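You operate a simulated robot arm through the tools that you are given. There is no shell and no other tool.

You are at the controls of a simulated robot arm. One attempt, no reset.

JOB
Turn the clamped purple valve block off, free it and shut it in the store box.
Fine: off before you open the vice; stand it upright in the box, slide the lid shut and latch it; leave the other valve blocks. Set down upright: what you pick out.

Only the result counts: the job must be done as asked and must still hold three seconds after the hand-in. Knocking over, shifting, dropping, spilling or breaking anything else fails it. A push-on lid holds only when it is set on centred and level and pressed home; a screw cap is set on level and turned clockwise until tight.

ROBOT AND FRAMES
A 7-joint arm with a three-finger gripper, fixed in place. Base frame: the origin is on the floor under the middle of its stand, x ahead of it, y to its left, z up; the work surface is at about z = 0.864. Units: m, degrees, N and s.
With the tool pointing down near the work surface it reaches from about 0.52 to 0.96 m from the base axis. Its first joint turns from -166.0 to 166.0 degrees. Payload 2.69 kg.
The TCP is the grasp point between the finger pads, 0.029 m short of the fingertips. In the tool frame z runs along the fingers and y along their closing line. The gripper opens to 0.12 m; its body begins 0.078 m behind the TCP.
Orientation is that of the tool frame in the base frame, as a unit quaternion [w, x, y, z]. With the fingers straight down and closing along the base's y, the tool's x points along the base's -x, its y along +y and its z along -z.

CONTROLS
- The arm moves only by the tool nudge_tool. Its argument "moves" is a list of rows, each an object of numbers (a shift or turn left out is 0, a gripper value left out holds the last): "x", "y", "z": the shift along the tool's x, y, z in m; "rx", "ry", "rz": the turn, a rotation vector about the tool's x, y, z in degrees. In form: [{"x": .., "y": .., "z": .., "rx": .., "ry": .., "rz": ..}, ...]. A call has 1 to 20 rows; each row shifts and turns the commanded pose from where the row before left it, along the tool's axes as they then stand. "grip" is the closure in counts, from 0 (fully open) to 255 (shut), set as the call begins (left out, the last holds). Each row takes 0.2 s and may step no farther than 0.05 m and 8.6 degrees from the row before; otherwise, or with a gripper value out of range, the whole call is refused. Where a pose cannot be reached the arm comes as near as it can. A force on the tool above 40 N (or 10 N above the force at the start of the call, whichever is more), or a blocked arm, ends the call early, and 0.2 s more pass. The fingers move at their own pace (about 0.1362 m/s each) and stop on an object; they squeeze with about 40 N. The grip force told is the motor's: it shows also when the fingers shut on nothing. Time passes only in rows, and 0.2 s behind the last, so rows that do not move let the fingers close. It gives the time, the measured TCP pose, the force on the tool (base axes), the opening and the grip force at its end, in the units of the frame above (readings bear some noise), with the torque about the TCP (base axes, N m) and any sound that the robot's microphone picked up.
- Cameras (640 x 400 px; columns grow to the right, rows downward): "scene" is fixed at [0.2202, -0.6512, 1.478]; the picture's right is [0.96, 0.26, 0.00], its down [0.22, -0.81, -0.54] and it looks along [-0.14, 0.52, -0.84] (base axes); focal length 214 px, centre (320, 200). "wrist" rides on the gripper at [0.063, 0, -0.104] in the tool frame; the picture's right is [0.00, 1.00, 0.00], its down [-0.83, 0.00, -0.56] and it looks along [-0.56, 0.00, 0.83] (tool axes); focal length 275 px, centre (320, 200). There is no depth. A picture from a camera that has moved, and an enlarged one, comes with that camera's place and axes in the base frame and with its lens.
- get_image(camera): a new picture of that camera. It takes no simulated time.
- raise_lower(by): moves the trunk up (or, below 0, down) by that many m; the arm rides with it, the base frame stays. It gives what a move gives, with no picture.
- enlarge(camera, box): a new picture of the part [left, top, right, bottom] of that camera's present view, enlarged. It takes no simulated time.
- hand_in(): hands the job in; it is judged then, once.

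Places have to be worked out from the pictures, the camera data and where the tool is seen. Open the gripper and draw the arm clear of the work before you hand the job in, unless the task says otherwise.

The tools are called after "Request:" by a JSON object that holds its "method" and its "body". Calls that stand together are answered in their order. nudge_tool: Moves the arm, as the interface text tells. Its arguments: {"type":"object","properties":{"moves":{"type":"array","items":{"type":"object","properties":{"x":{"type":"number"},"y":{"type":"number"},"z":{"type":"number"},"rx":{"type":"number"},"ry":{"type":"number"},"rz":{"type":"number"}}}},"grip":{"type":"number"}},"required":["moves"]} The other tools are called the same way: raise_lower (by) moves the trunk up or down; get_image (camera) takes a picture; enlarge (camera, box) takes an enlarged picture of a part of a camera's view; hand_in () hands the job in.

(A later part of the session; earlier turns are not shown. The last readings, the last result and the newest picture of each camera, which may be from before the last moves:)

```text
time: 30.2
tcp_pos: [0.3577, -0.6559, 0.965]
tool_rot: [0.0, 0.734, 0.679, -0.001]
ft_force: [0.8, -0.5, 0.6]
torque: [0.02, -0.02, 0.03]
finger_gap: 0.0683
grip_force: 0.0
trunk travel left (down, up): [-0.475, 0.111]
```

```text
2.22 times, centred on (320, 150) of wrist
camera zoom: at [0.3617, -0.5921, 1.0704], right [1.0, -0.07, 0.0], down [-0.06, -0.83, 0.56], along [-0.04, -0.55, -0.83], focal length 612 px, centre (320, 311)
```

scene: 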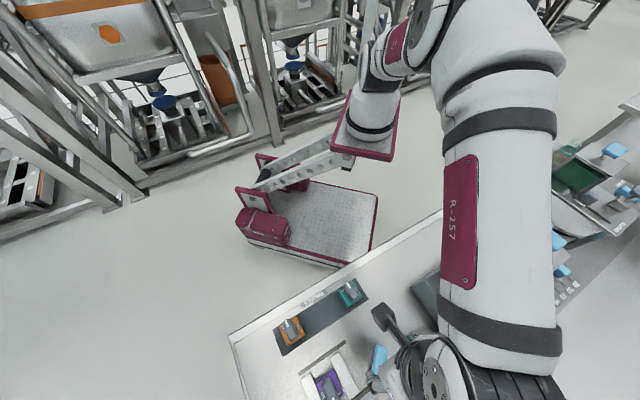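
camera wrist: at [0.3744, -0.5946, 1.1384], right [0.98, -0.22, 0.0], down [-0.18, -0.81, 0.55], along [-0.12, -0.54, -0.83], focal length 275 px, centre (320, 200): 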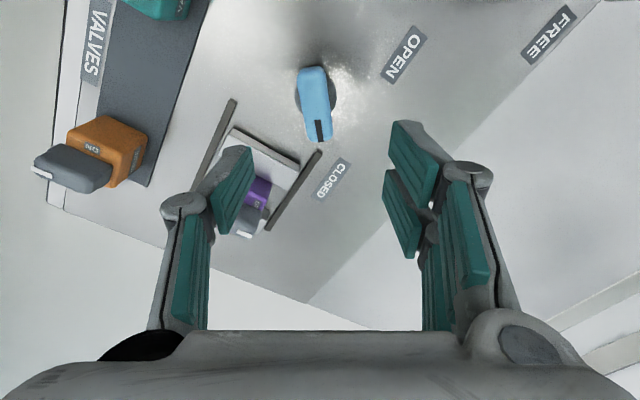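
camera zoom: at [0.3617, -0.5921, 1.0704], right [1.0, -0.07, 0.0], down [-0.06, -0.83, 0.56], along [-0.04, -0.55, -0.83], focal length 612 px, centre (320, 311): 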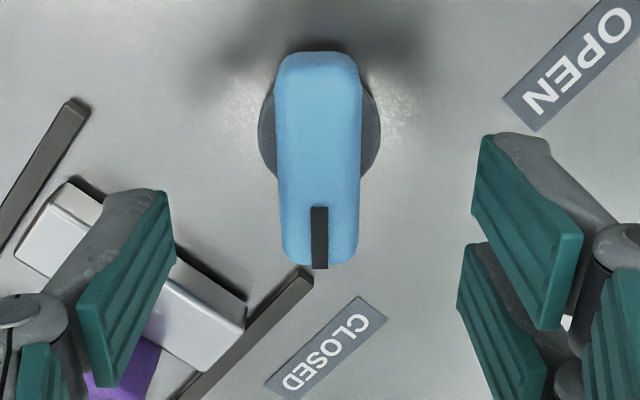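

Aligned: handle centre line on the tool axis. I narrow the fingers a bit, shift 2 mm toward the drum centre and go down so the tips stay above the drum and jaw tops (TCP z≈0.921).

Request:
{"method": "nudge_tool", "body": {"moves": [{"x": 0.002, "z": 0.02}, {"z": 0.023}, {}], "grip": 145}}

Request:
{"method": "enlarge", "body": {"camera": "wrist", "box": [230, 90, 410, 270]}}

```text
time: 31.0
tcp_pos: [0.3557, -0.6529, 0.9254]
tool_rot: [0.0, 0.734, 0.679, 0.0]
ft_force: [0.3, 0.3, 0.4]
torque: [-0.03, 0.03, -0.01]
finger_gap: 0.0517
grip_force: 0.1
trunk travel left (down, up): [-0.475, 0.111]
```

```text
2.22 times, centred on (320, 180) of wrist
camera zoom: at [0.36, -0.5899, 1.0293], right [1.0, -0.07, 0.0], down [-0.06, -0.83, 0.56], along [-0.04, -0.55, -0.83], focal length 612 px, centre (320, 244)
```

zoom: 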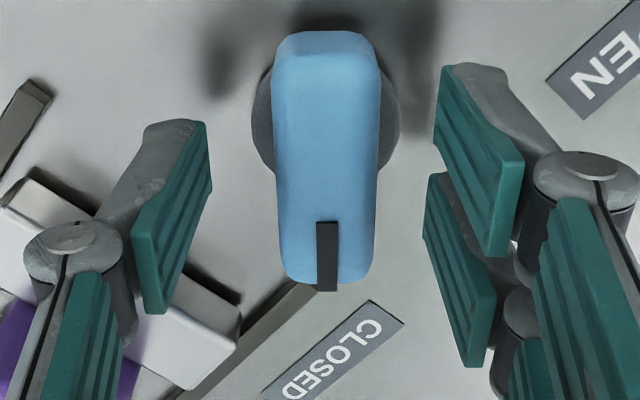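

Well placed. A last 1 mm shift, then I close on the handle.

Request:
{"method": "nudge_tool", "body": {"moves": [{"x": 0.001, "y": 0.0014, "z": 0.004}, {}]}}

Request:
{"method": "nudge_tool", "body": {"moves": [{}, {}, {}, {}], "grip": 255}}

```text
time: 31.6
tcp_pos: [0.357, -0.6519, 0.9202]
tool_rot: [-0.001, 0.734, 0.68, 0.001]
ft_force: [0.1, -0.6, 0.4]
torque: [0.03, -0.01, 0.0]
finger_gap: 0.0515
grip_force: 0.1
trunk travel left (down, up): [-0.475, 0.111]
```

```text
time: 32.6
tcp_pos: [0.3581, -0.6522, 0.9201]
tool_rot: [0.0, 0.734, 0.679, 0.0]
ft_force: [-0.2, 0.9, -1.2]
torque: [-0.21, -0.04, -0.03]
finger_gap: 0.0236
grip_force: 45.0
trunk travel left (down, up): [-0.475, 0.111]
```

Gripped at 23.6 mm. I start turning the lever from CLOSED toward OPEN (counter-clockwise from above).

Request:
{"method": "nudge_tool", "body": {"moves": [{"rz": -8}, {"rz": -8}, {"rz": -8}, {"rz": -8}, {}]}}

Request:
{"method": "get_image", "body": {"camera": "wrist"}}

```text
time: 33.8
tcp_pos: [0.3558, -0.6529, 0.9216]
tool_rot: [0.0, 0.517, 0.856, 0.0]
ft_force: [1.5, 7.5, 17.6]
torque: [1.19, 0.48, 0.01]
finger_gap: 0.0239
grip_force: 44.6
trunk travel left (down, up): [-0.475, 0.111]
```

```text
taken
camera wrist: at [0.3264, -0.5966, 1.0251], right [0.88, 0.47, 0.0], down [0.39, -0.73, 0.56], along [0.26, -0.49, -0.83], focal length 275 px, centre (320, 200)
```

wrist: 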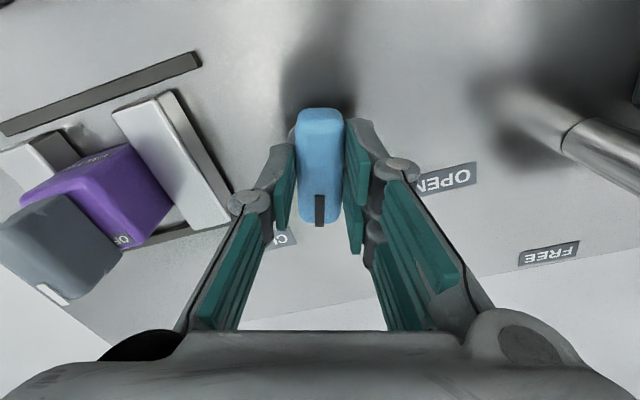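

The lever turned 32° but there's 17 N upward on the tool, probably a fingertip touching the drum or jaw top. I raise slightly and see if the load drops.

Request:
{"method": "nudge_tool", "body": {"moves": [{"z": -0.002}, {}]}}

Request:
{"method": "enlarge", "body": {"camera": "wrist", "box": [100, 80, 420, 280]}}

```text
time: 34.4
tcp_pos: [0.3565, -0.6517, 0.9204]
tool_rot: [-0.001, 0.518, 0.855, 0.001]
ft_force: [-2.4, 8.3, 3.1]
torque: [-1.0, -0.58, 0.0]
finger_gap: 0.0239
grip_force: 45.5
trunk travel left (down, up): [-0.475, 0.111]
```

```text
2.00 times, centred on (260, 180) of wrist
camera zoom: at [0.3266, -0.5967, 1.0252], right [0.88, 0.47, 0.0], down [0.39, -0.74, 0.55], along [0.26, -0.49, -0.83], focal length 551 px, centre (440, 240)
```

zoom: 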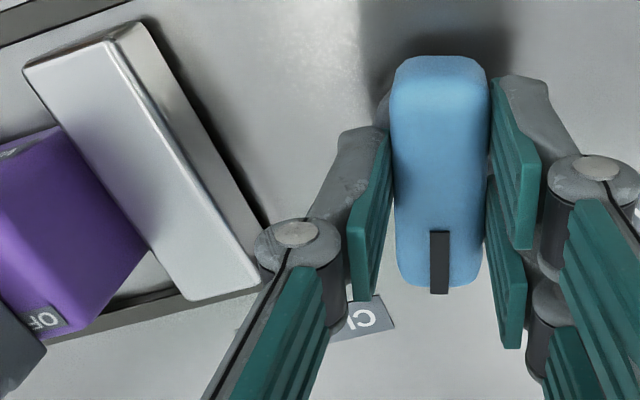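

The load eased. I continue turning in smaller batches, watching the force.

Request:
{"method": "nudge_tool", "body": {"moves": [{"rz": -6}, {"rz": -6}, {"rz": -6}, {}]}}

Request:
{"method": "enlarge", "body": {"camera": "wrist", "box": [100, 80, 420, 280]}}

```text
time: 35.4
tcp_pos: [0.3557, -0.653, 0.9206]
tool_rot: [-0.001, 0.378, 0.926, 0.001]
ft_force: [-2.9, 1.6, -7.8]
torque: [0.14, 0.49, 0.0]
finger_gap: 0.0239
grip_force: 45.2
trunk travel left (down, up): [-0.475, 0.111]
```

```text
2.00 times, centred on (260, 180) of wrist
camera zoom: at [0.3104, -0.6089, 1.0252], right [0.7, 0.72, 0.0], down [0.6, -0.58, 0.55], along [0.4, -0.39, -0.83], focal length 551 px, centre (440, 240)
```

zoom: 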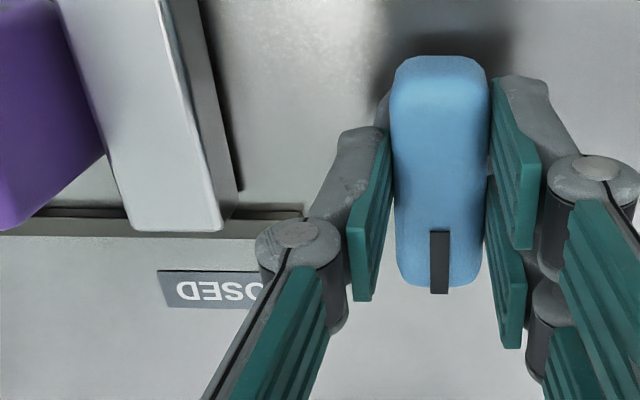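

50° turned and the load is small. I continue toward 90°.

Request:
{"method": "nudge_tool", "body": {"moves": [{"rz": -6}, {"rz": -6}, {"rz": -6}, {"rz": -6}, {}]}}

Request:
{"method": "get_image", "body": {"camera": "wrist"}}

```text
time: 36.6
tcp_pos: [0.356, -0.653, 0.92]
tool_rot: [-0.001, 0.177, 0.984, 0.0]
ft_force: [-6.8, -5.2, -7.9]
torque: [-0.02, 0.83, 0.0]
finger_gap: 0.0237
grip_force: 44.5
trunk travel left (down, up): [-0.475, 0.111]
```

```text
taken
camera wrist: at [0.296, -0.6316, 1.0252], right [0.34, 0.94, 0.0], down [0.78, -0.29, 0.55], along [0.52, -0.19, -0.83], focal length 275 px, centre (320, 200)
```

wrist: 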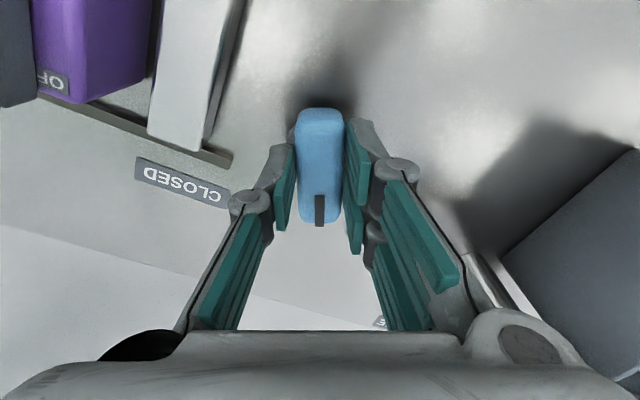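

74° turned; the jaw has visibly opened from the block. I go on to 92°.

Request:
{"method": "nudge_tool", "body": {"moves": [{"rz": -6}, {"rz": -6}, {"rz": -4}, {}]}}

Request:
{"method": "nudge_tool", "body": {"moves": [{"rz": -4}, {}]}}

Request:
{"method": "get_image", "body": {"camera": "wrist"}}

```text
time: 37.6
tcp_pos: [0.3541, -0.6553, 0.9197]
tool_rot: [-0.001, 0.039, 0.999, 0.002]
ft_force: [-10.9, -10.4, -17.2]
torque: [-0.37, -0.53, -0.04]
finger_gap: 0.0239
grip_force: 45.2
trunk travel left (down, up): [-0.475, 0.111]
```

```text
time: 38.2
tcp_pos: [0.3548, -0.6544, 0.9204]
tool_rot: [-0.001, 0.003, 1.0, 0.0]
ft_force: [-8.6, -11.7, -14.8]
torque: [-0.23, 0.91, -0.01]
finger_gap: 0.024
grip_force: 45.0
trunk travel left (down, up): [-0.475, 0.111]
```

```text
taken
camera wrist: at [0.2921, -0.6538, 1.0252], right [0.0, 1.0, 0.0], down [0.83, 0.0, 0.55], along [0.55, 0.0, -0.83], focal length 275 px, centre (320, 200)
```

wrist: 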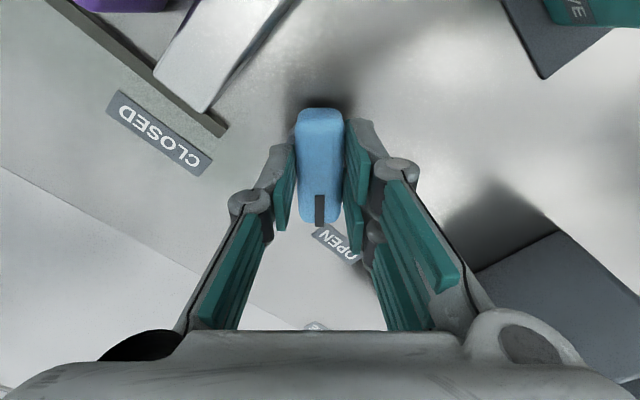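

94° turned, the mark points at the OPEN label. I ease a few degrees more to feel for the stop.

Request:
{"method": "nudge_tool", "body": {"moves": [{"rz": -4}, {}]}}

Request:
{"method": "enlarge", "body": {"camera": "wrist", "box": [100, 0, 400, 280]}}

```text
time: 38.8
tcp_pos: [0.3552, -0.6542, 0.9214]
tool_rot: [-0.002, -0.031, 1.0, 0.0]
ft_force: [-9.5, -13.0, -13.1]
torque: [-0.45, 1.01, -0.04]
finger_gap: 0.0238
grip_force: 44.6
trunk travel left (down, up): [-0.475, 0.111]
```

```text
1.43 times, centred on (250, 140) of wrist
camera zoom: at [0.2922, -0.6582, 1.0252], right [-0.07, 1.0, 0.0], down [0.83, 0.06, 0.55], along [0.55, 0.04, -0.83], focal length 393 px, centre (420, 286)
```

zoom: 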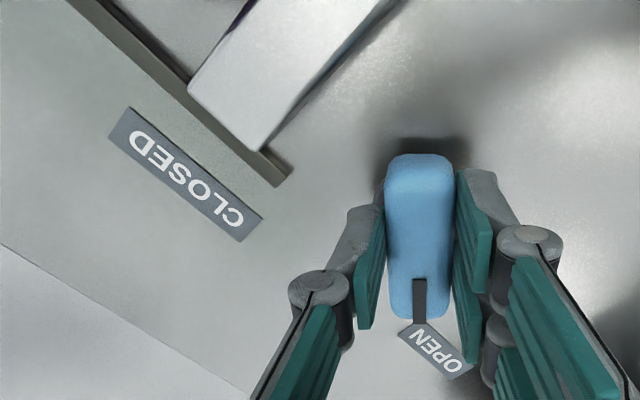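

98° turned, with the mark sitting at the OPEN label just as it sat at CLOSED before. I release and rise to inspect the vice gap.

Request:
{"method": "nudge_tool", "body": {"moves": [{}, {}, {}], "grip": 120}}

Request:
{"method": "nudge_tool", "body": {"moves": [{"z": -0.04}, {"z": -0.04}, {"z": -0.04}, {}]}}

Request:
{"method": "get_image", "body": {"camera": "wrist"}}

```text
time: 39.6
tcp_pos: [0.3565, -0.6536, 0.9209]
tool_rot: [0.0, -0.032, 1.0, 0.001]
ft_force: [-0.6, 0.0, -0.7]
torque: [-0.01, 0.02, -0.04]
finger_gap: 0.0635
grip_force: 0.0
trunk travel left (down, up): [-0.475, 0.111]
```

```text
time: 40.6
tcp_pos: [0.356, -0.6508, 1.0399]
tool_rot: [0.0, -0.031, 1.0, 0.001]
ft_force: [0.0, 0.3, -0.2]
torque: [-0.01, -0.06, -0.02]
finger_gap: 0.0638
grip_force: 0.0
trunk travel left (down, up): [-0.475, 0.111]
```

```text
taken
camera wrist: at [0.2932, -0.6563, 1.1444], right [-0.07, 1.0, 0.0], down [0.83, 0.05, 0.56], along [0.55, 0.04, -0.83], focal length 275 px, centre (320, 200)
```

wrist: 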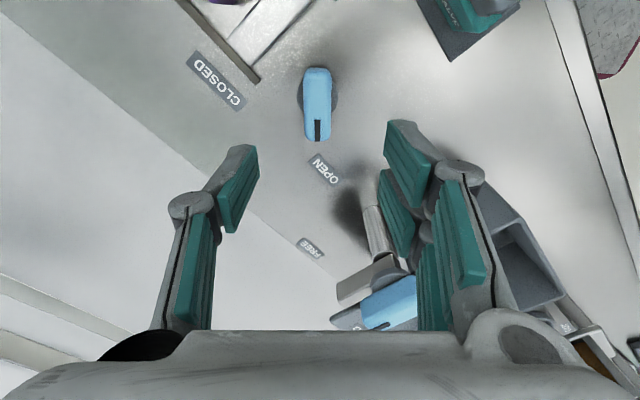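

The lever is at OPEN. I turn back to bench alignment and back away to see the opened vice.

Request:
{"method": "nudge_tool", "body": {"moves": [{"rz": 8.2}, {"rz": 8.2}, {"rz": 8.2}, {"rz": 8.2}, {"rz": 8.2}, {"rz": 7.7}, {"y": -0.04, "x": 0.03}, {"y": -0.04, "x": 0.03}, {}]}}

Request:
{"method": "get_image", "body": {"camera": "wrist"}}

Request:
{"method": "enlarge", "body": {"camera": "wrist", "box": [200, 80, 440, 230]}}

```text
time: 42.6
tcp_pos: [0.2548, -0.6693, 1.0404]
tool_rot: [0.0, 0.383, 0.924, 0.001]
ft_force: [-0.3, -0.4, 0.3]
torque: [0.02, 0.0, 0.01]
finger_gap: 0.0635
grip_force: 0.0
trunk travel left (down, up): [-0.475, 0.111]
```

```text
taken
camera wrist: at [0.2107, -0.6243, 1.1444], right [0.71, 0.71, 0.0], down [0.59, -0.59, 0.55], along [0.39, -0.39, -0.83], focal length 275 px, centre (320, 200)
```

wrist: 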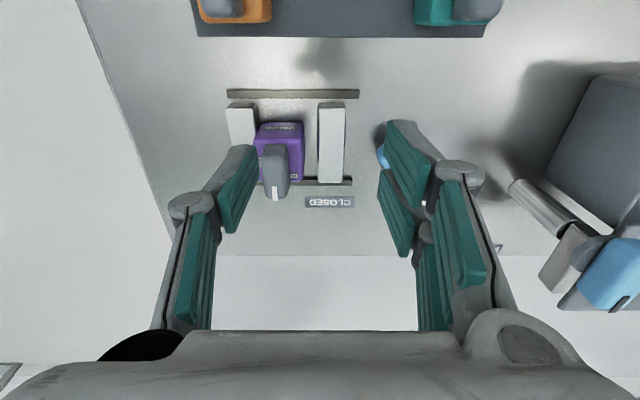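

```text
2.67 times, centred on (320, 155) of wrist
camera zoom: at [0.2107, -0.6243, 1.1444], right [0.71, 0.71, 0.0], down [0.59, -0.59, 0.55], along [0.39, -0.39, -0.83], focal length 734 px, centre (320, 320)
```

zoom: 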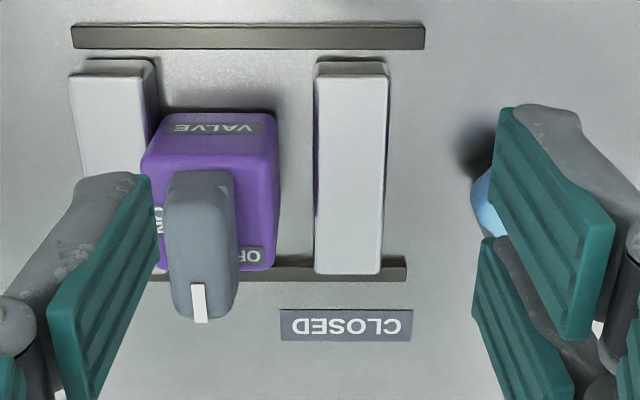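

The right jaw has opened by about 2 cm and the block is free, still standing. Now I survey the store box, lid and latch before lifting anything.

Request:
{"method": "nudge_tool", "body": {"moves": [{"z": -0.038}, {"z": -0.038}, {"y": 0.0453, "x": 0.0102}, {"y": 0.0453, "x": 0.0102}, {"y": 0.0453, "x": 0.0102}, {"y": 0.0453, "x": 0.0102}, {"y": 0.0453, "x": 0.0102}, {"y": 0.0453, "x": 0.0102}, {"y": 0.0453, "x": 0.0102}, {}]}}

Request:
{"method": "get_image", "body": {"camera": "wrist"}}

Request:
{"method": "enlarge", "body": {"camera": "wrist", "box": [200, 100, 440, 280]}}

```text
time: 44.8
tcp_pos: [0.4313, -0.3949, 1.1177]
tool_rot: [0.0, 0.384, 0.923, 0.001]
ft_force: [-0.1, 0.4, -1.3]
torque: [-0.04, -0.03, 0.01]
finger_gap: 0.0634
grip_force: 0.1
trunk travel left (down, up): [-0.475, 0.111]
```

```text
taken
camera wrist: at [0.3873, -0.3494, 1.2225], right [0.71, 0.71, 0.0], down [0.59, -0.59, 0.55], along [0.39, -0.39, -0.83], focal length 275 px, centre (320, 200)
```

wrist: 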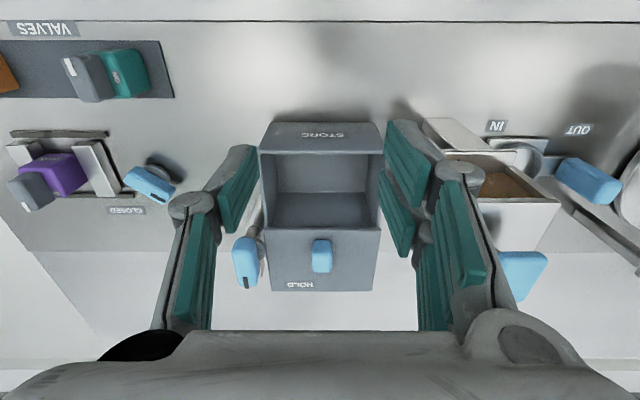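

```text
2.22 times, centred on (320, 190) of wrist
camera zoom: at [0.3873, -0.3494, 1.2225], right [0.71, 0.71, 0.0], down [0.59, -0.59, 0.55], along [0.39, -0.39, -0.83], focal length 612 px, centre (320, 222)
```

zoom: 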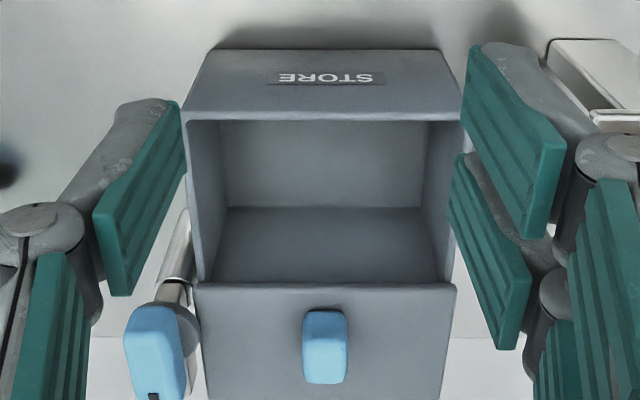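

The box (rim about z≈0.955, opening roughly 0.10 x 0.13 m) has its lid slid back on the far side, with a latch lever on its right. Since reach was short at height, I raise the trunk 0.10 m for more headroom while carrying.

Request:
{"method": "raise_lower", "body": {"by": 0.1}}

Request:
{"method": "get_image", "body": {"camera": "wrist"}}

Request:
{"method": "enlarge", "body": {"camera": "wrist", "box": [220, 100, 420, 260]}}

Request:
{"method": "get_image", "body": {"camera": "scene"}}

```text
time: 46.1
tcp_pos: [0.4323, -0.3928, 1.2159]
tool_rot: [-0.001, 0.383, 0.924, 0.001]
ft_force: [-1.0, -0.6, -0.6]
torque: [0.0, 0.04, 0.01]
finger_gap: 0.0636
grip_force: 0.1
trunk travel left (down, up): [-0.575, 0.011]
```

```text
taken
camera wrist: at [0.3873, -0.3479, 1.3212], right [0.71, 0.71, 0.0], down [0.59, -0.59, 0.55], along [0.39, -0.39, -0.83], focal length 275 px, centre (320, 200)
```

wrist: 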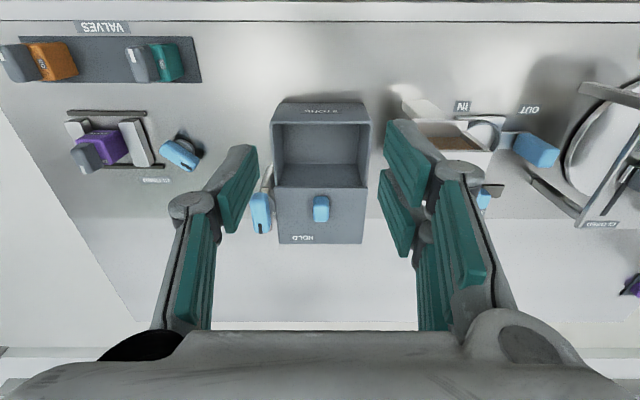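

```text
2.50 times, centred on (320, 180) of wrist
camera zoom: at [0.3873, -0.3479, 1.3212], right [0.71, 0.71, 0.0], down [0.59, -0.59, 0.55], along [0.39, -0.39, -0.83], focal length 688 px, centre (320, 250)
```

zoom: 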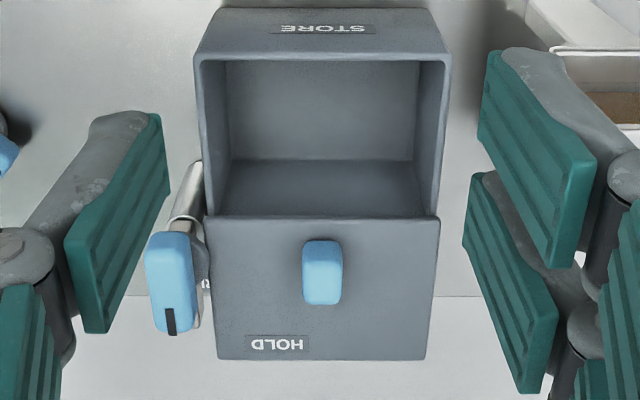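

```text
taken
```

scene: 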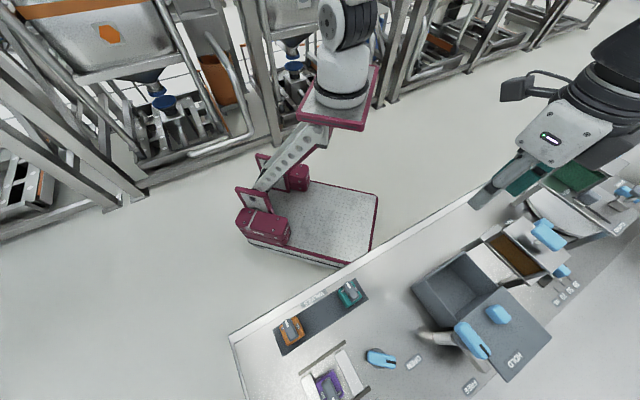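

I now have the box centre at about (0.51, -0.47). I return over the vice with the fingers opened a bit wider, bench-aligned, to grip the block body above the jaws.

Request:
{"method": "nudge_tool", "body": {"moves": [{"y": -0.0446, "x": -0.0146}, {"y": -0.0446, "x": -0.0146}, {"y": -0.0446, "x": -0.0146}, {"y": -0.0446, "x": -0.0146}, {"y": -0.0446, "x": -0.0146}, {"y": -0.0446, "x": -0.0146}, {"y": -0.0446, "x": -0.0146}, {"y": -0.0446, "x": -0.0146}, {"z": 0.045}, {"z": 0.045}, {"z": 0.045}, {"z": 0.04}, {}], "grip": 94}}

Request:
{"method": "get_image", "body": {"camera": "wrist"}}

Request:
{"method": "enlarge", "body": {"camera": "wrist", "box": [230, 30, 410, 190]}}

```text
time: 48.9
tcp_pos: [0.2718, -0.7225, 1.0418]
tool_rot: [-0.001, 0.384, 0.924, 0.0]
ft_force: [0.2, 0.4, -0.3]
torque: [-0.02, 0.01, 0.01]
finger_gap: 0.0756
grip_force: 0.0
out of reach, approached as far as the arm can: row 8, 9, 10, 11
trunk travel left (down, up): [-0.575, 0.011]
```

```text
taken
camera wrist: at [0.2271, -0.6782, 1.1468], right [0.71, 0.71, 0.0], down [0.59, -0.59, 0.55], along [0.39, -0.39, -0.83], focal length 275 px, centre (320, 200)
```

wrist: 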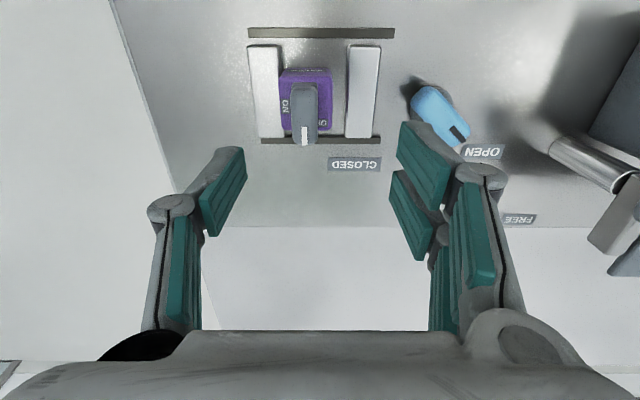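

```text
2.50 times, centred on (320, 110) of wrist
camera zoom: at [0.2271, -0.6782, 1.1468], right [0.71, 0.71, 0.0], down [0.59, -0.59, 0.55], along [0.39, -0.39, -0.83], focal length 688 px, centre (320, 425)
```

zoom: 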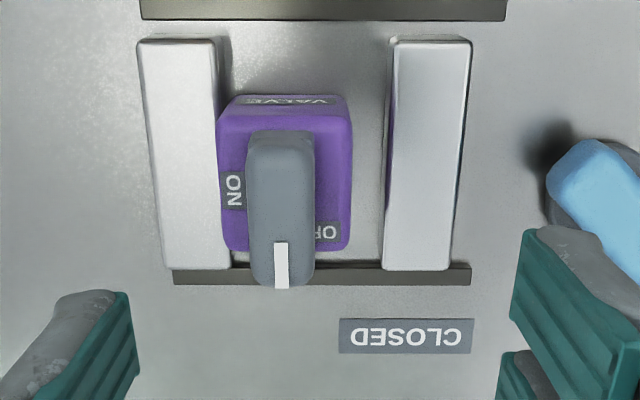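

The block centre is 11 mm to the left of the tool and about 2 mm nearer. I correct that and lower to z≈0.965 for a check.

Request:
{"method": "nudge_tool", "body": {"moves": [{"y": -0.0114, "x": 0.002}, {"z": 0.038}, {"z": 0.038}, {}]}}

Request:
{"method": "get_image", "body": {"camera": "wrist"}}

Request:
{"method": "enlarge", "body": {"camera": "wrist", "box": [230, 70, 410, 230]}}

```text
time: 49.9
tcp_pos: [0.2609, -0.7244, 0.9681]
tool_rot: [0.0, 0.384, 0.923, 0.0]
ft_force: [-0.6, 0.3, 0.0]
torque: [-0.01, 0.01, 0.0]
finger_gap: 0.0754
grip_force: 0.0
out of reach, approached as far as the arm can: row 3
trunk travel left (down, up): [-0.575, 0.011]
```

```text
taken
camera wrist: at [0.2165, -0.6793, 1.0728], right [0.71, 0.71, 0.0], down [0.59, -0.59, 0.56], along [0.39, -0.39, -0.83], focal length 275 px, centre (320, 200)
```

wrist: 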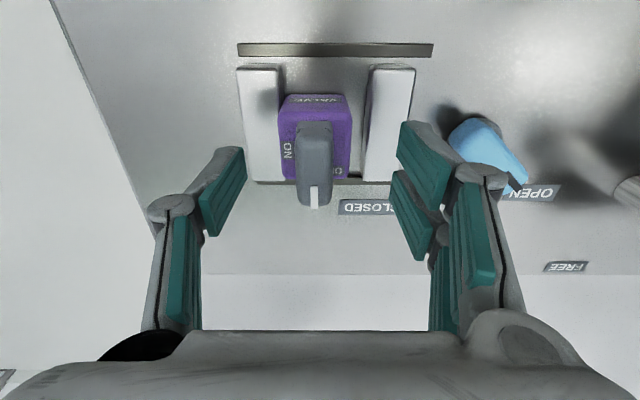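

```text
2.50 times, centred on (320, 150) of wrist
camera zoom: at [0.2165, -0.6793, 1.0728], right [0.71, 0.71, 0.0], down [0.59, -0.59, 0.56], along [0.39, -0.39, -0.83], focal length 688 px, centre (320, 325)
```

zoom: 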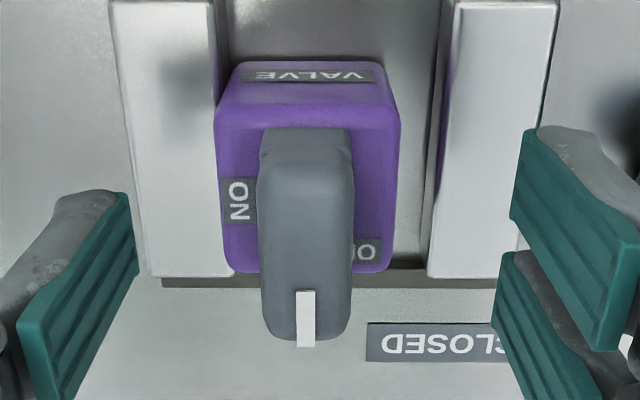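

Raising the trunk did not help reach here (the arm fell 5 mm short). I go up with the arm and bring the trunk back down to where this spot was reachable.

Request:
{"method": "nudge_tool", "body": {"moves": [{"x": 0.02, "z": -0.04}, {"x": 0.02, "z": -0.04}, {"z": -0.04}, {}]}}

Request:
{"method": "raise_lower", "body": {"by": -0.1}}

```text
time: 50.9
tcp_pos: [0.2303, -0.697, 1.0894]
tool_rot: [0.0, 0.384, 0.923, 0.0]
ft_force: [0.4, 0.1, 0.3]
torque: [-0.01, 0.0, -0.02]
finger_gap: 0.0756
grip_force: 0.0
trunk travel left (down, up): [-0.575, 0.011]
```

```text
time: 52.3
tcp_pos: [0.231, -0.6978, 0.9892]
tool_rot: [-0.001, 0.384, 0.923, 0.001]
ft_force: [-0.7, 0.2, -0.6]
torque: [0.0, -0.02, 0.0]
finger_gap: 0.0755
grip_force: 0.0
trunk travel left (down, up): [-0.475, 0.111]
```

Trunk is back at its old height. The block is at (0.2615, -0.728), so I move 43 mm outward and lower to just above grip height.

Request:
{"method": "nudge_tool", "body": {"moves": [{"x": -0.022}, {"x": -0.021}, {"z": 0.025}, {"z": 0.02}, {}]}}

Request:
{"method": "get_image", "body": {"camera": "wrist"}}

Request:
{"method": "enlarge", "body": {"camera": "wrist", "box": [200, 80, 440, 260]}}

```text
time: 53.5
tcp_pos: [0.2634, -0.7261, 0.9436]
tool_rot: [-0.001, 0.383, 0.924, 0.001]
ft_force: [0.0, -0.4, -0.4]
torque: [0.02, 0.02, 0.0]
finger_gap: 0.0757
grip_force: 0.0
trunk travel left (down, up): [-0.475, 0.111]
```

```text
taken
camera wrist: at [0.2184, -0.682, 1.0476], right [0.71, 0.71, 0.0], down [0.59, -0.59, 0.55], along [0.39, -0.39, -0.83], focal length 275 px, centre (320, 200)
```

wrist: 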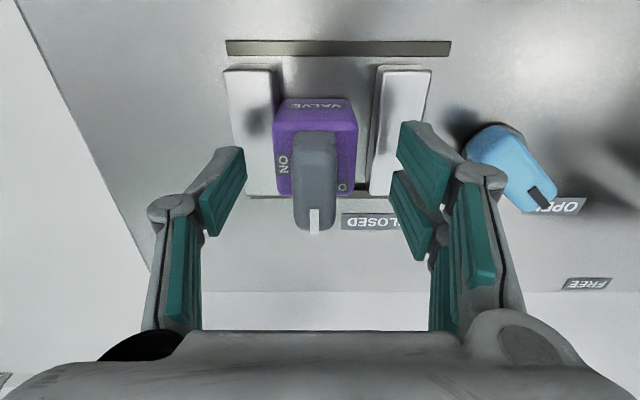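

```text
2.22 times, centred on (320, 170) of wrist
camera zoom: at [0.2184, -0.682, 1.0476], right [0.71, 0.71, 0.0], down [0.59, -0.59, 0.55], along [0.39, -0.39, -0.83], focal length 612 px, centre (320, 267)
```

zoom: 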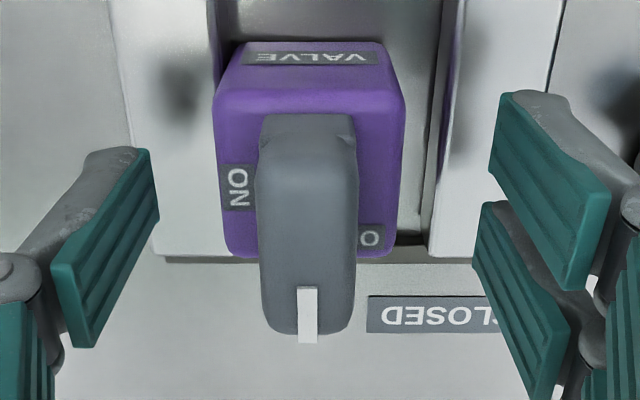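

Centred within 2 mm. I shift and lower to grip height (tips about 5 mm above the jaw tops), then close on the block body.

Request:
{"method": "nudge_tool", "body": {"moves": [{"y": -0.002, "z": 0.01}, {"z": 0.0105}, {}]}}

Request:
{"method": "nudge_tool", "body": {"moves": [{}, {}, {}, {}], "grip": 255}}

Request:
{"method": "get_image", "body": {"camera": "wrist"}}

```text
time: 54.3
tcp_pos: [0.2619, -0.7288, 0.9216]
tool_rot: [0.0, 0.383, 0.924, 0.001]
ft_force: [0.5, 0.4, -0.2]
torque: [-0.01, -0.04, 0.03]
finger_gap: 0.0759
grip_force: 0.0
trunk travel left (down, up): [-0.475, 0.111]
```

```text
time: 55.3
tcp_pos: [0.2621, -0.7287, 0.9213]
tool_rot: [0.0, 0.384, 0.924, 0.001]
ft_force: [0.4, 0.6, 0.9]
torque: [0.02, -0.02, 0.04]
finger_gap: 0.0433
grip_force: 39.9
trunk travel left (down, up): [-0.475, 0.111]
```

```text
taken
camera wrist: at [0.2163, -0.6837, 1.0263], right [0.71, 0.71, 0.0], down [0.59, -0.59, 0.56], along [0.39, -0.39, -0.83], focal length 275 px, centre (320, 200)
```

wrist: 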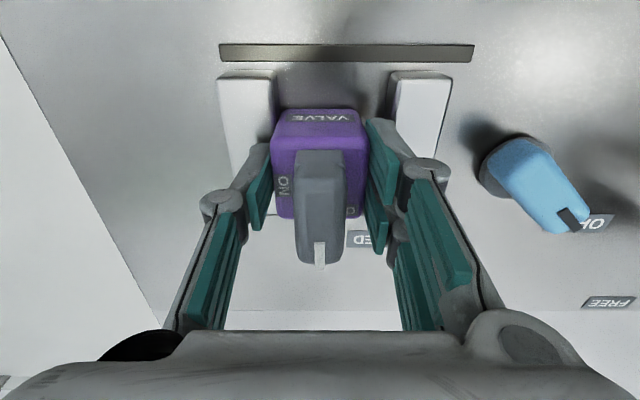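

Gripped at 43 mm, no side load. I lift 3 cm and check the weight on the tool.

Request:
{"method": "nudge_tool", "body": {"moves": [{"z": -0.01}, {"z": -0.02}, {}]}}

Request:
{"method": "get_image", "body": {"camera": "wrist"}}

```text
time: 56.1
tcp_pos: [0.2618, -0.727, 0.9514]
tool_rot: [-0.001, 0.384, 0.923, 0.0]
ft_force: [0.1, 0.4, -1.2]
torque: [-0.02, 0.03, -0.02]
finger_gap: 0.0435
grip_force: 40.1
trunk travel left (down, up): [-0.475, 0.111]
```

```text
taken
camera wrist: at [0.2168, -0.683, 1.057], right [0.71, 0.71, 0.0], down [0.59, -0.59, 0.55], along [0.39, -0.39, -0.83], focal length 275 px, centre (320, 200)
```

wrist: 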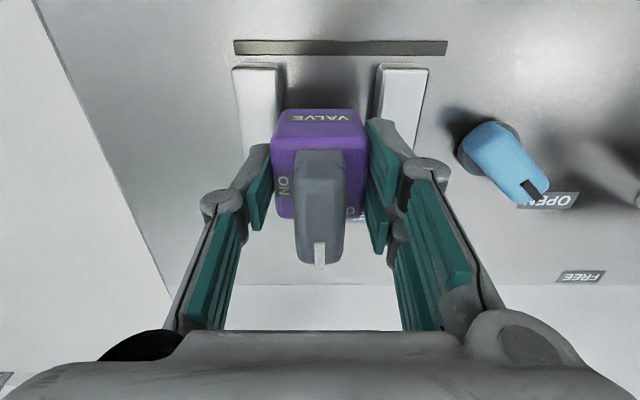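

The block is up and held firmly. I raise it further, swing it inward clear of lever and latch, and carry it along to the store box.

Request:
{"method": "nudge_tool", "body": {"moves": [{"z": -0.045}, {"x": 0.02, "z": -0.04}, {"x": 0.03, "z": -0.03}, {"x": 0.03, "z": -0.015}, {"y": 0.03}, {"y": 0.0415}, {"y": 0.0415}, {"y": 0.0415}, {"y": 0.0415}, {"y": 0.0415}, {"y": 0.0415}, {"y": 0.0415}, {"y": 0.0415}, {}]}}

Request:
{"method": "get_image", "body": {"camera": "wrist"}}

Request:
{"method": "get_image", "body": {"camera": "scene"}}

```text
time: 59.1
tcp_pos: [0.463, -0.4166, 1.0846]
tool_rot: [-0.001, 0.384, 0.923, 0.0]
ft_force: [-0.3, -0.2, -1.6]
torque: [0.01, -0.01, -0.06]
finger_gap: 0.0435
grip_force: 40.0
trunk travel left (down, up): [-0.475, 0.111]
```

```text
taken
camera wrist: at [0.4191, -0.3716, 1.1877], right [0.71, 0.71, 0.0], down [0.59, -0.59, 0.55], along [0.39, -0.39, -0.83], focal length 275 px, centre (320, 200)
```

wrist: 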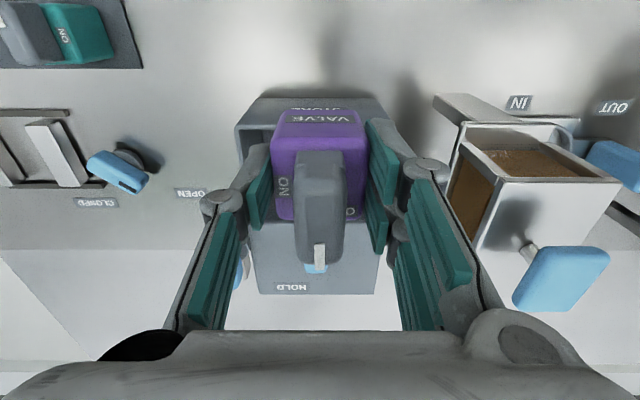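

```text
taken
```

scene: 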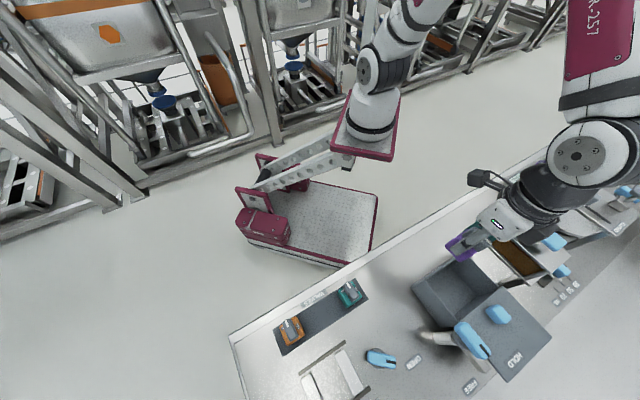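

The block hangs level over the near side of the box. I move 58 mm outward to be over the opening, then check clearances.

Request:
{"method": "nudge_tool", "body": {"moves": [{"x": -0.029, "y": 0.0005}, {"x": -0.029, "y": 0.0005}, {"z": 0.02}, {}]}}

Request:
{"method": "get_image", "body": {"camera": "wrist"}}

Request:
{"method": "enlarge", "body": {"camera": "wrist", "box": [180, 60, 460, 300]}}

```text
time: 60.1
tcp_pos: [0.5035, -0.4558, 1.0618]
tool_rot: [-0.001, 0.383, 0.924, 0.0]
ft_force: [0.8, -0.1, -2.0]
torque: [-0.02, 0.01, 0.01]
finger_gap: 0.0433
grip_force: 40.4
trunk travel left (down, up): [-0.475, 0.111]
```

```text
taken
camera wrist: at [0.4581, -0.4121, 1.1666], right [0.71, 0.71, 0.0], down [0.59, -0.59, 0.55], along [0.39, -0.39, -0.83], focal length 275 px, centre (320, 200)
```

wrist: 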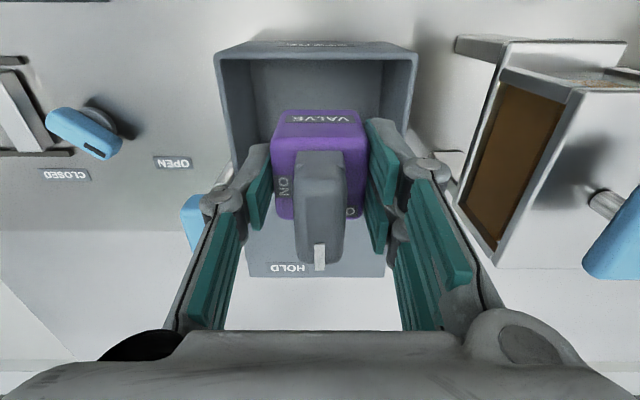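

```text
1.67 times, centred on (320, 180) of wrist
camera zoom: at [0.4581, -0.4121, 1.1666], right [0.71, 0.71, 0.0], down [0.59, -0.59, 0.55], along [0.39, -0.39, -0.83], focal length 459 px, centre (320, 233)
```

zoom: 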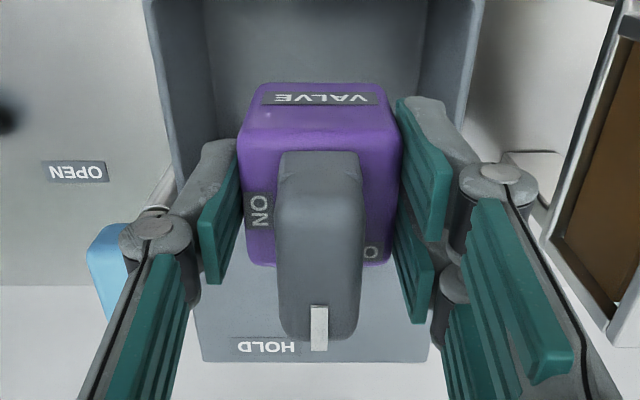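

The block is over the opening with side clearance of about 1 cm for the knuckles. I centre it (4 mm left) and lower to TCP z≈0.965, then look again.

Request:
{"method": "nudge_tool", "body": {"moves": [{"y": -0.0035, "z": 0.03}, {"z": 0.035}, {"z": 0.03}, {}]}}

Request:
{"method": "get_image", "body": {"camera": "wrist"}}

Request:
{"method": "enlarge", "body": {"camera": "wrist", "box": [160, 40, 480, 300]}}

```text
time: 61.1
tcp_pos: [0.4996, -0.4597, 0.9677]
tool_rot: [0.0, 0.384, 0.923, 0.0]
ft_force: [0.5, -0.3, -1.5]
torque: [0.01, 0.01, -0.02]
finger_gap: 0.0434
grip_force: 40.2
trunk travel left (down, up): [-0.475, 0.111]
```

```text
taken
camera wrist: at [0.4555, -0.4147, 1.0726], right [0.71, 0.71, 0.0], down [0.59, -0.59, 0.56], along [0.39, -0.39, -0.83], focal length 275 px, centre (320, 200)
```

wrist: 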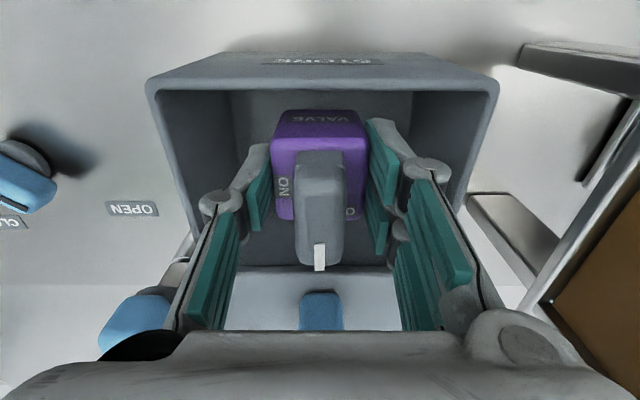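

```text
1.54 times, centred on (320, 170) of wrist
camera zoom: at [0.4555, -0.4147, 1.0726], right [0.71, 0.71, 0.0], down [0.59, -0.59, 0.56], along [0.39, -0.39, -0.83], focal length 424 px, centre (320, 246)
```

zoom: 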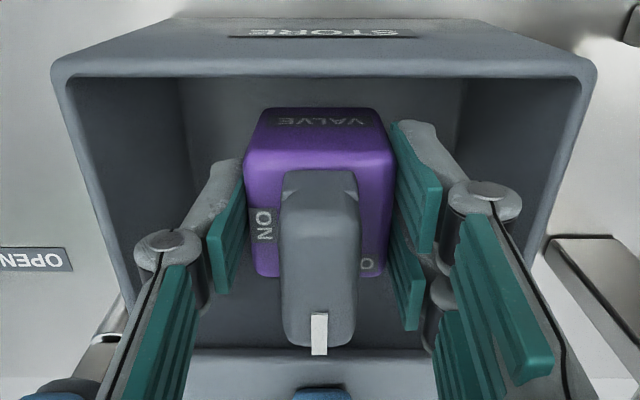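

Clear all round. I lower another 3 cm, then creep down to feel the floor.

Request:
{"method": "nudge_tool", "body": {"moves": [{"z": 0.015}, {"z": 0.015}, {}]}}

Request:
{"method": "nudge_tool", "body": {"moves": [{"z": 0.003}, {"z": 0.002}, {}]}}

```text
time: 61.9
tcp_pos: [0.4999, -0.4595, 0.9363]
tool_rot: [0.0, 0.384, 0.923, 0.0]
ft_force: [-0.7, 0.1, -2.1]
torque: [0.05, 0.01, 0.02]
finger_gap: 0.0434
grip_force: 40.1
trunk travel left (down, up): [-0.475, 0.111]
```

```text
time: 62.7
tcp_pos: [0.5, -0.4592, 0.933]
tool_rot: [-0.001, 0.384, 0.923, 0.0]
ft_force: [-0.2, 0.9, -2.2]
torque: [-0.01, -0.02, -0.01]
finger_gap: 0.0433
grip_force: 40.1
trunk travel left (down, up): [-0.475, 0.111]
```

The load still shows only the block's weight (about 2 N down). I keep creeping down.

Request:
{"method": "nudge_tool", "body": {"moves": [{"z": 0.002}, {"z": 0.002}, {}]}}

Request:
{"method": "nudge_tool", "body": {"moves": [{"z": 0.002}, {}]}}

```text
time: 63.5
tcp_pos: [0.5003, -0.4593, 0.928]
tool_rot: [-0.001, 0.383, 0.924, 0.0]
ft_force: [1.2, 0.1, -2.2]
torque: [-0.01, -0.02, -0.02]
finger_gap: 0.0431
grip_force: 40.0
trunk travel left (down, up): [-0.475, 0.111]
```

```text
time: 64.1
tcp_pos: [0.4995, -0.4584, 0.9286]
tool_rot: [0.001, 0.384, 0.923, 0.0]
ft_force: [-1.3, 5.0, 22.7]
torque: [0.46, 0.28, -0.03]
finger_gap: 0.0436
grip_force: 40.0
trunk travel left (down, up): [-0.475, 0.111]
```

The block has touched the floor (22 N up). I relax by 1 mm, then open just enough to release.

Request:
{"method": "nudge_tool", "body": {"moves": [{"z": -0.001}, {}]}}

Request:
{"method": "nudge_tool", "body": {"moves": [{}, {}, {}], "grip": 143}}

Request:
{"method": "get_image", "body": {"camera": "wrist"}}

```text
time: 64.7
tcp_pos: [0.4996, -0.4598, 0.9278]
tool_rot: [-0.001, 0.384, 0.923, 0.0]
ft_force: [1.3, 2.2, 18.1]
torque: [0.19, -0.02, 0.02]
finger_gap: 0.0436
grip_force: 39.9
trunk travel left (down, up): [-0.475, 0.111]
```

```text
time: 65.5
tcp_pos: [0.5004, -0.4594, 0.9272]
tool_rot: [0.0, 0.383, 0.924, 0.0]
ft_force: [0.0, -1.1, 0.1]
torque: [0.01, 0.02, -0.01]
finger_gap: 0.0528
grip_force: 0.0
trunk travel left (down, up): [-0.475, 0.111]
```

```text
taken
camera wrist: at [0.4554, -0.415, 1.0315], right [0.71, 0.71, 0.0], down [0.59, -0.59, 0.55], along [0.39, -0.39, -0.83], focal length 275 px, centre (320, 200)
```

wrist: 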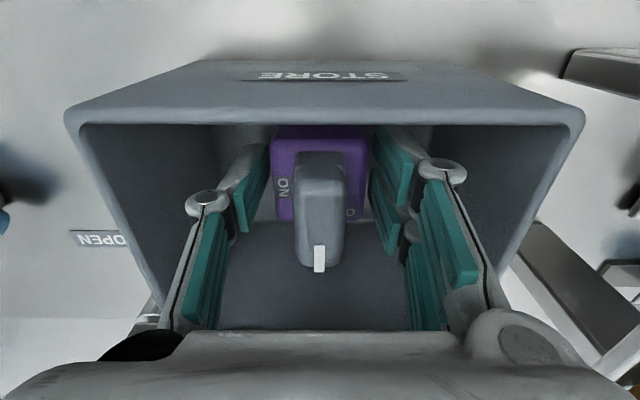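

Released, with the block standing and no contact forces. I rise straight up slowly at first.

Request:
{"method": "nudge_tool", "body": {"moves": [{"z": -0.015}, {"z": -0.02}, {"z": -0.03}, {"z": -0.04}, {"z": -0.04}, {}]}}

Request:
{"method": "get_image", "body": {"camera": "wrist"}}

Request:
{"method": "enlarge", "body": {"camera": "wrist", "box": [200, 20, 440, 220]}}

```text
time: 66.9
tcp_pos: [0.5023, -0.4596, 1.0744]
tool_rot: [0.0, 0.383, 0.924, 0.0]
ft_force: [0.2, -0.3, 0.3]
torque: [0.02, -0.01, -0.03]
finger_gap: 0.0528
grip_force: 0.1
trunk travel left (down, up): [-0.475, 0.111]
```

```text
taken
camera wrist: at [0.4587, -0.4145, 1.1786], right [0.71, 0.71, 0.0], down [0.59, -0.59, 0.55], along [0.39, -0.39, -0.83], focal length 275 px, centre (320, 200)
```

wrist: 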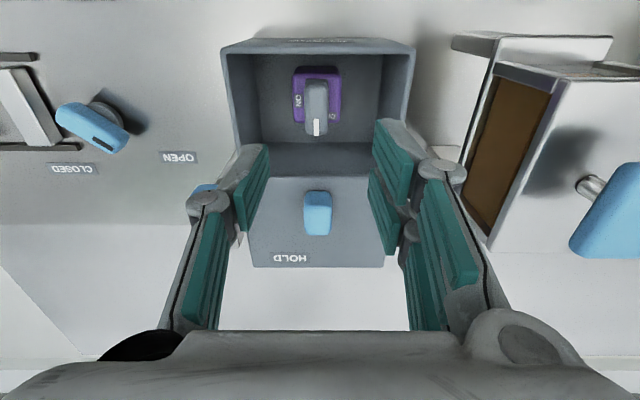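

```text
2.00 times, centred on (320, 120) of wrist
camera zoom: at [0.4587, -0.4145, 1.1786], right [0.71, 0.71, 0.0], down [0.59, -0.59, 0.55], along [0.39, -0.39, -0.83], focal length 551 px, centre (320, 360)
```

zoom: 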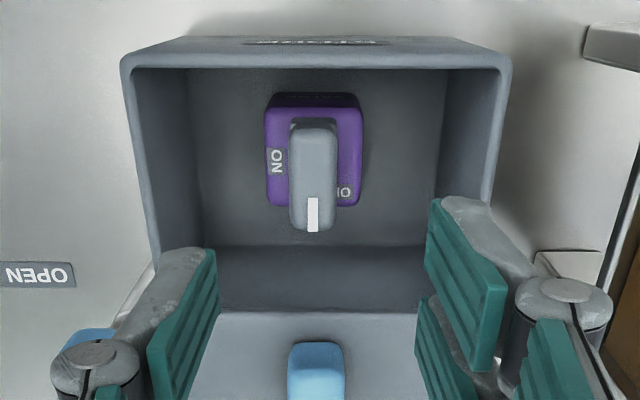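

The block stands upright in the box and still reads OFF. Next I move over the blue lid knob (about y=0.031, L=0.763 in bench axes, top z≈0.998).

Request:
{"method": "nudge_tool", "body": {"moves": [{"x": -0.041}, {"x": -0.041, "y": -0.001}, {}], "grip": 120}}

Request:
{"method": "get_image", "body": {"camera": "wrist"}}

Request:
{"method": "enlarge", "body": {"camera": "wrist", "box": [180, 40, 460, 260]}}

```text
time: 67.7
tcp_pos: [0.561, -0.5197, 1.0727]
tool_rot: [-0.002, 0.383, 0.924, -0.001]
ft_force: [-0.5, -0.7, -0.8]
torque: [-0.03, -0.03, 0.0]
finger_gap: 0.0638
grip_force: 0.1
trunk travel left (down, up): [-0.475, 0.111]
```

```text
taken
camera wrist: at [0.5152, -0.4753, 1.1774], right [0.71, 0.71, 0.0], down [0.59, -0.59, 0.55], along [0.39, -0.39, -0.83], focal length 275 px, centre (320, 200)
```

wrist: 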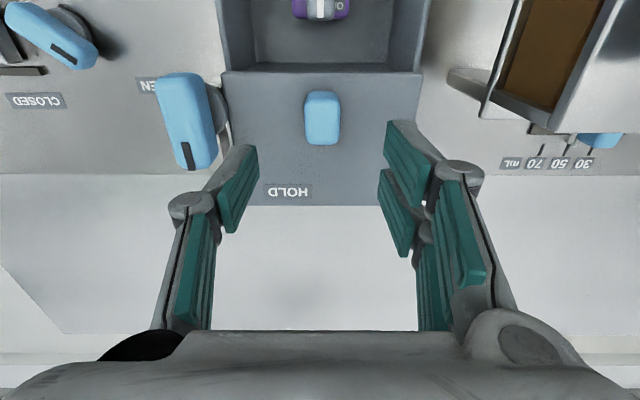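

```text
1.82 times, centred on (320, 150) of wrist
camera zoom: at [0.5152, -0.4753, 1.1774], right [0.71, 0.71, 0.0], down [0.59, -0.59, 0.55], along [0.39, -0.39, -0.83], focal length 500 px, centre (320, 291)
```

zoom: 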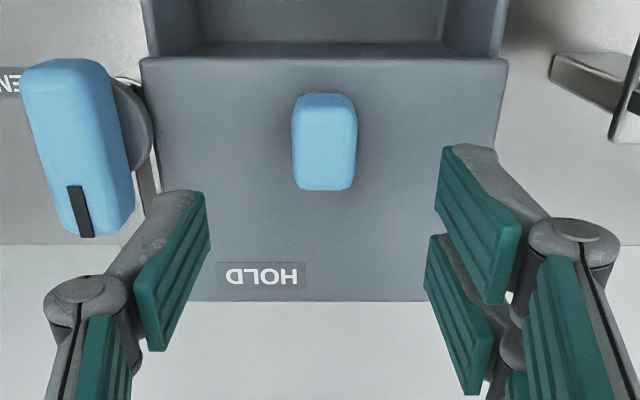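

The lid knob is centred within 3 mm. I narrow the fingers, shift and descend to the knob (tips about 3 mm above the lid).

Request:
{"method": "nudge_tool", "body": {"moves": [{"y": 0.0017, "x": 0.003}, {"z": 0.03}, {"z": 0.025}, {}], "grip": 150}}

Request:
{"method": "get_image", "body": {"camera": "wrist"}}

Request:
{"method": "enlarge", "body": {"camera": "wrist", "box": [180, 60, 460, 260]}}

```text
time: 68.7
tcp_pos: [0.557, -0.5172, 1.0161]
tool_rot: [-0.001, 0.384, 0.923, 0.0]
ft_force: [-0.8, 0.1, 0.0]
torque: [0.02, -0.02, -0.02]
finger_gap: 0.0495
grip_force: 0.1
trunk travel left (down, up): [-0.475, 0.111]
```

```text
taken
camera wrist: at [0.5118, -0.4723, 1.1213], right [0.71, 0.71, 0.0], down [0.59, -0.59, 0.56], along [0.39, -0.39, -0.83], focal length 275 px, centre (320, 200)
```

wrist: 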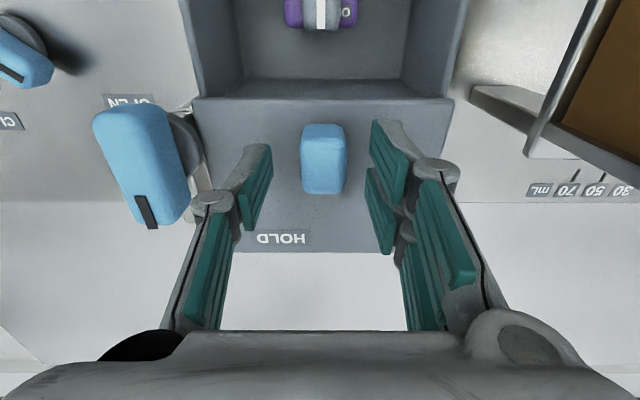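

```text
2.00 times, centred on (320, 160) of wrist
camera zoom: at [0.5118, -0.4723, 1.1213], right [0.71, 0.71, 0.0], down [0.59, -0.59, 0.56], along [0.39, -0.39, -0.83], focal length 551 px, centre (320, 280)
```

zoom: 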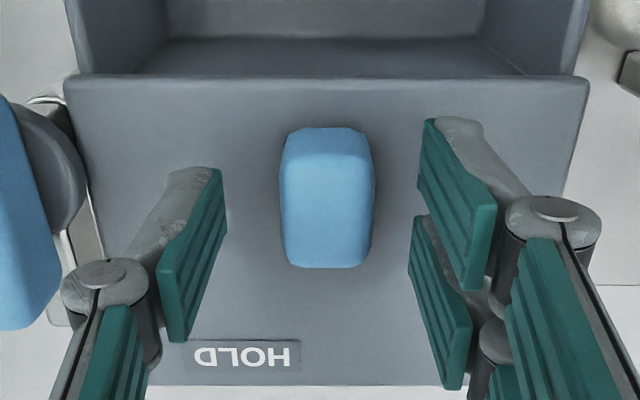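

Knob spans z≈0.973–0.997; small corrections, then down 12 mm and close.

Request:
{"method": "nudge_tool", "body": {"moves": [{"y": 0.0018, "x": -0.002, "z": 0.006}, {"z": 0.006}, {}]}}

Request:
{"method": "nudge_tool", "body": {"moves": [{}, {}, {}, {}], "grip": 255}}

Request:
{"method": "get_image", "body": {"camera": "wrist"}}

```text
time: 69.5
tcp_pos: [0.558, -0.5168, 1.005]
tool_rot: [-0.001, 0.383, 0.924, 0.001]
ft_force: [-0.4, -0.3, 1.2]
torque: [-0.03, -0.02, 0.01]
finger_gap: 0.0495
grip_force: 0.1
trunk travel left (down, up): [-0.475, 0.111]
```

```text
time: 70.5
tcp_pos: [0.559, -0.5161, 1.0055]
tool_rot: [-0.001, 0.384, 0.923, 0.001]
ft_force: [-0.4, 1.4, 0.7]
torque: [0.05, 0.02, 0.08]
finger_gap: 0.0238
grip_force: 45.0
trunk travel left (down, up): [-0.475, 0.111]
```

```text
taken
camera wrist: at [0.5142, -0.4721, 1.1102], right [0.71, 0.71, 0.0], down [0.59, -0.59, 0.55], along [0.39, -0.39, -0.83], focal length 275 px, centre (320, 200)
```

wrist: 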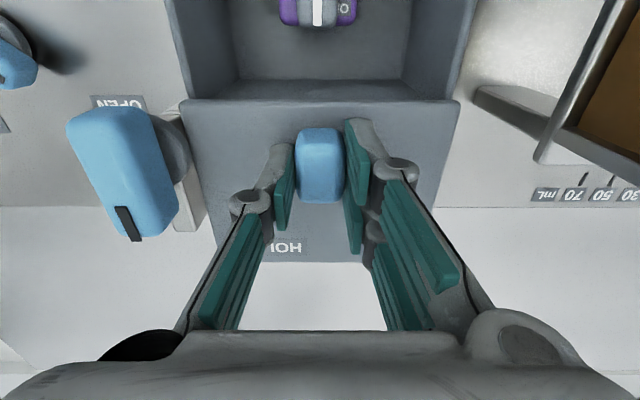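

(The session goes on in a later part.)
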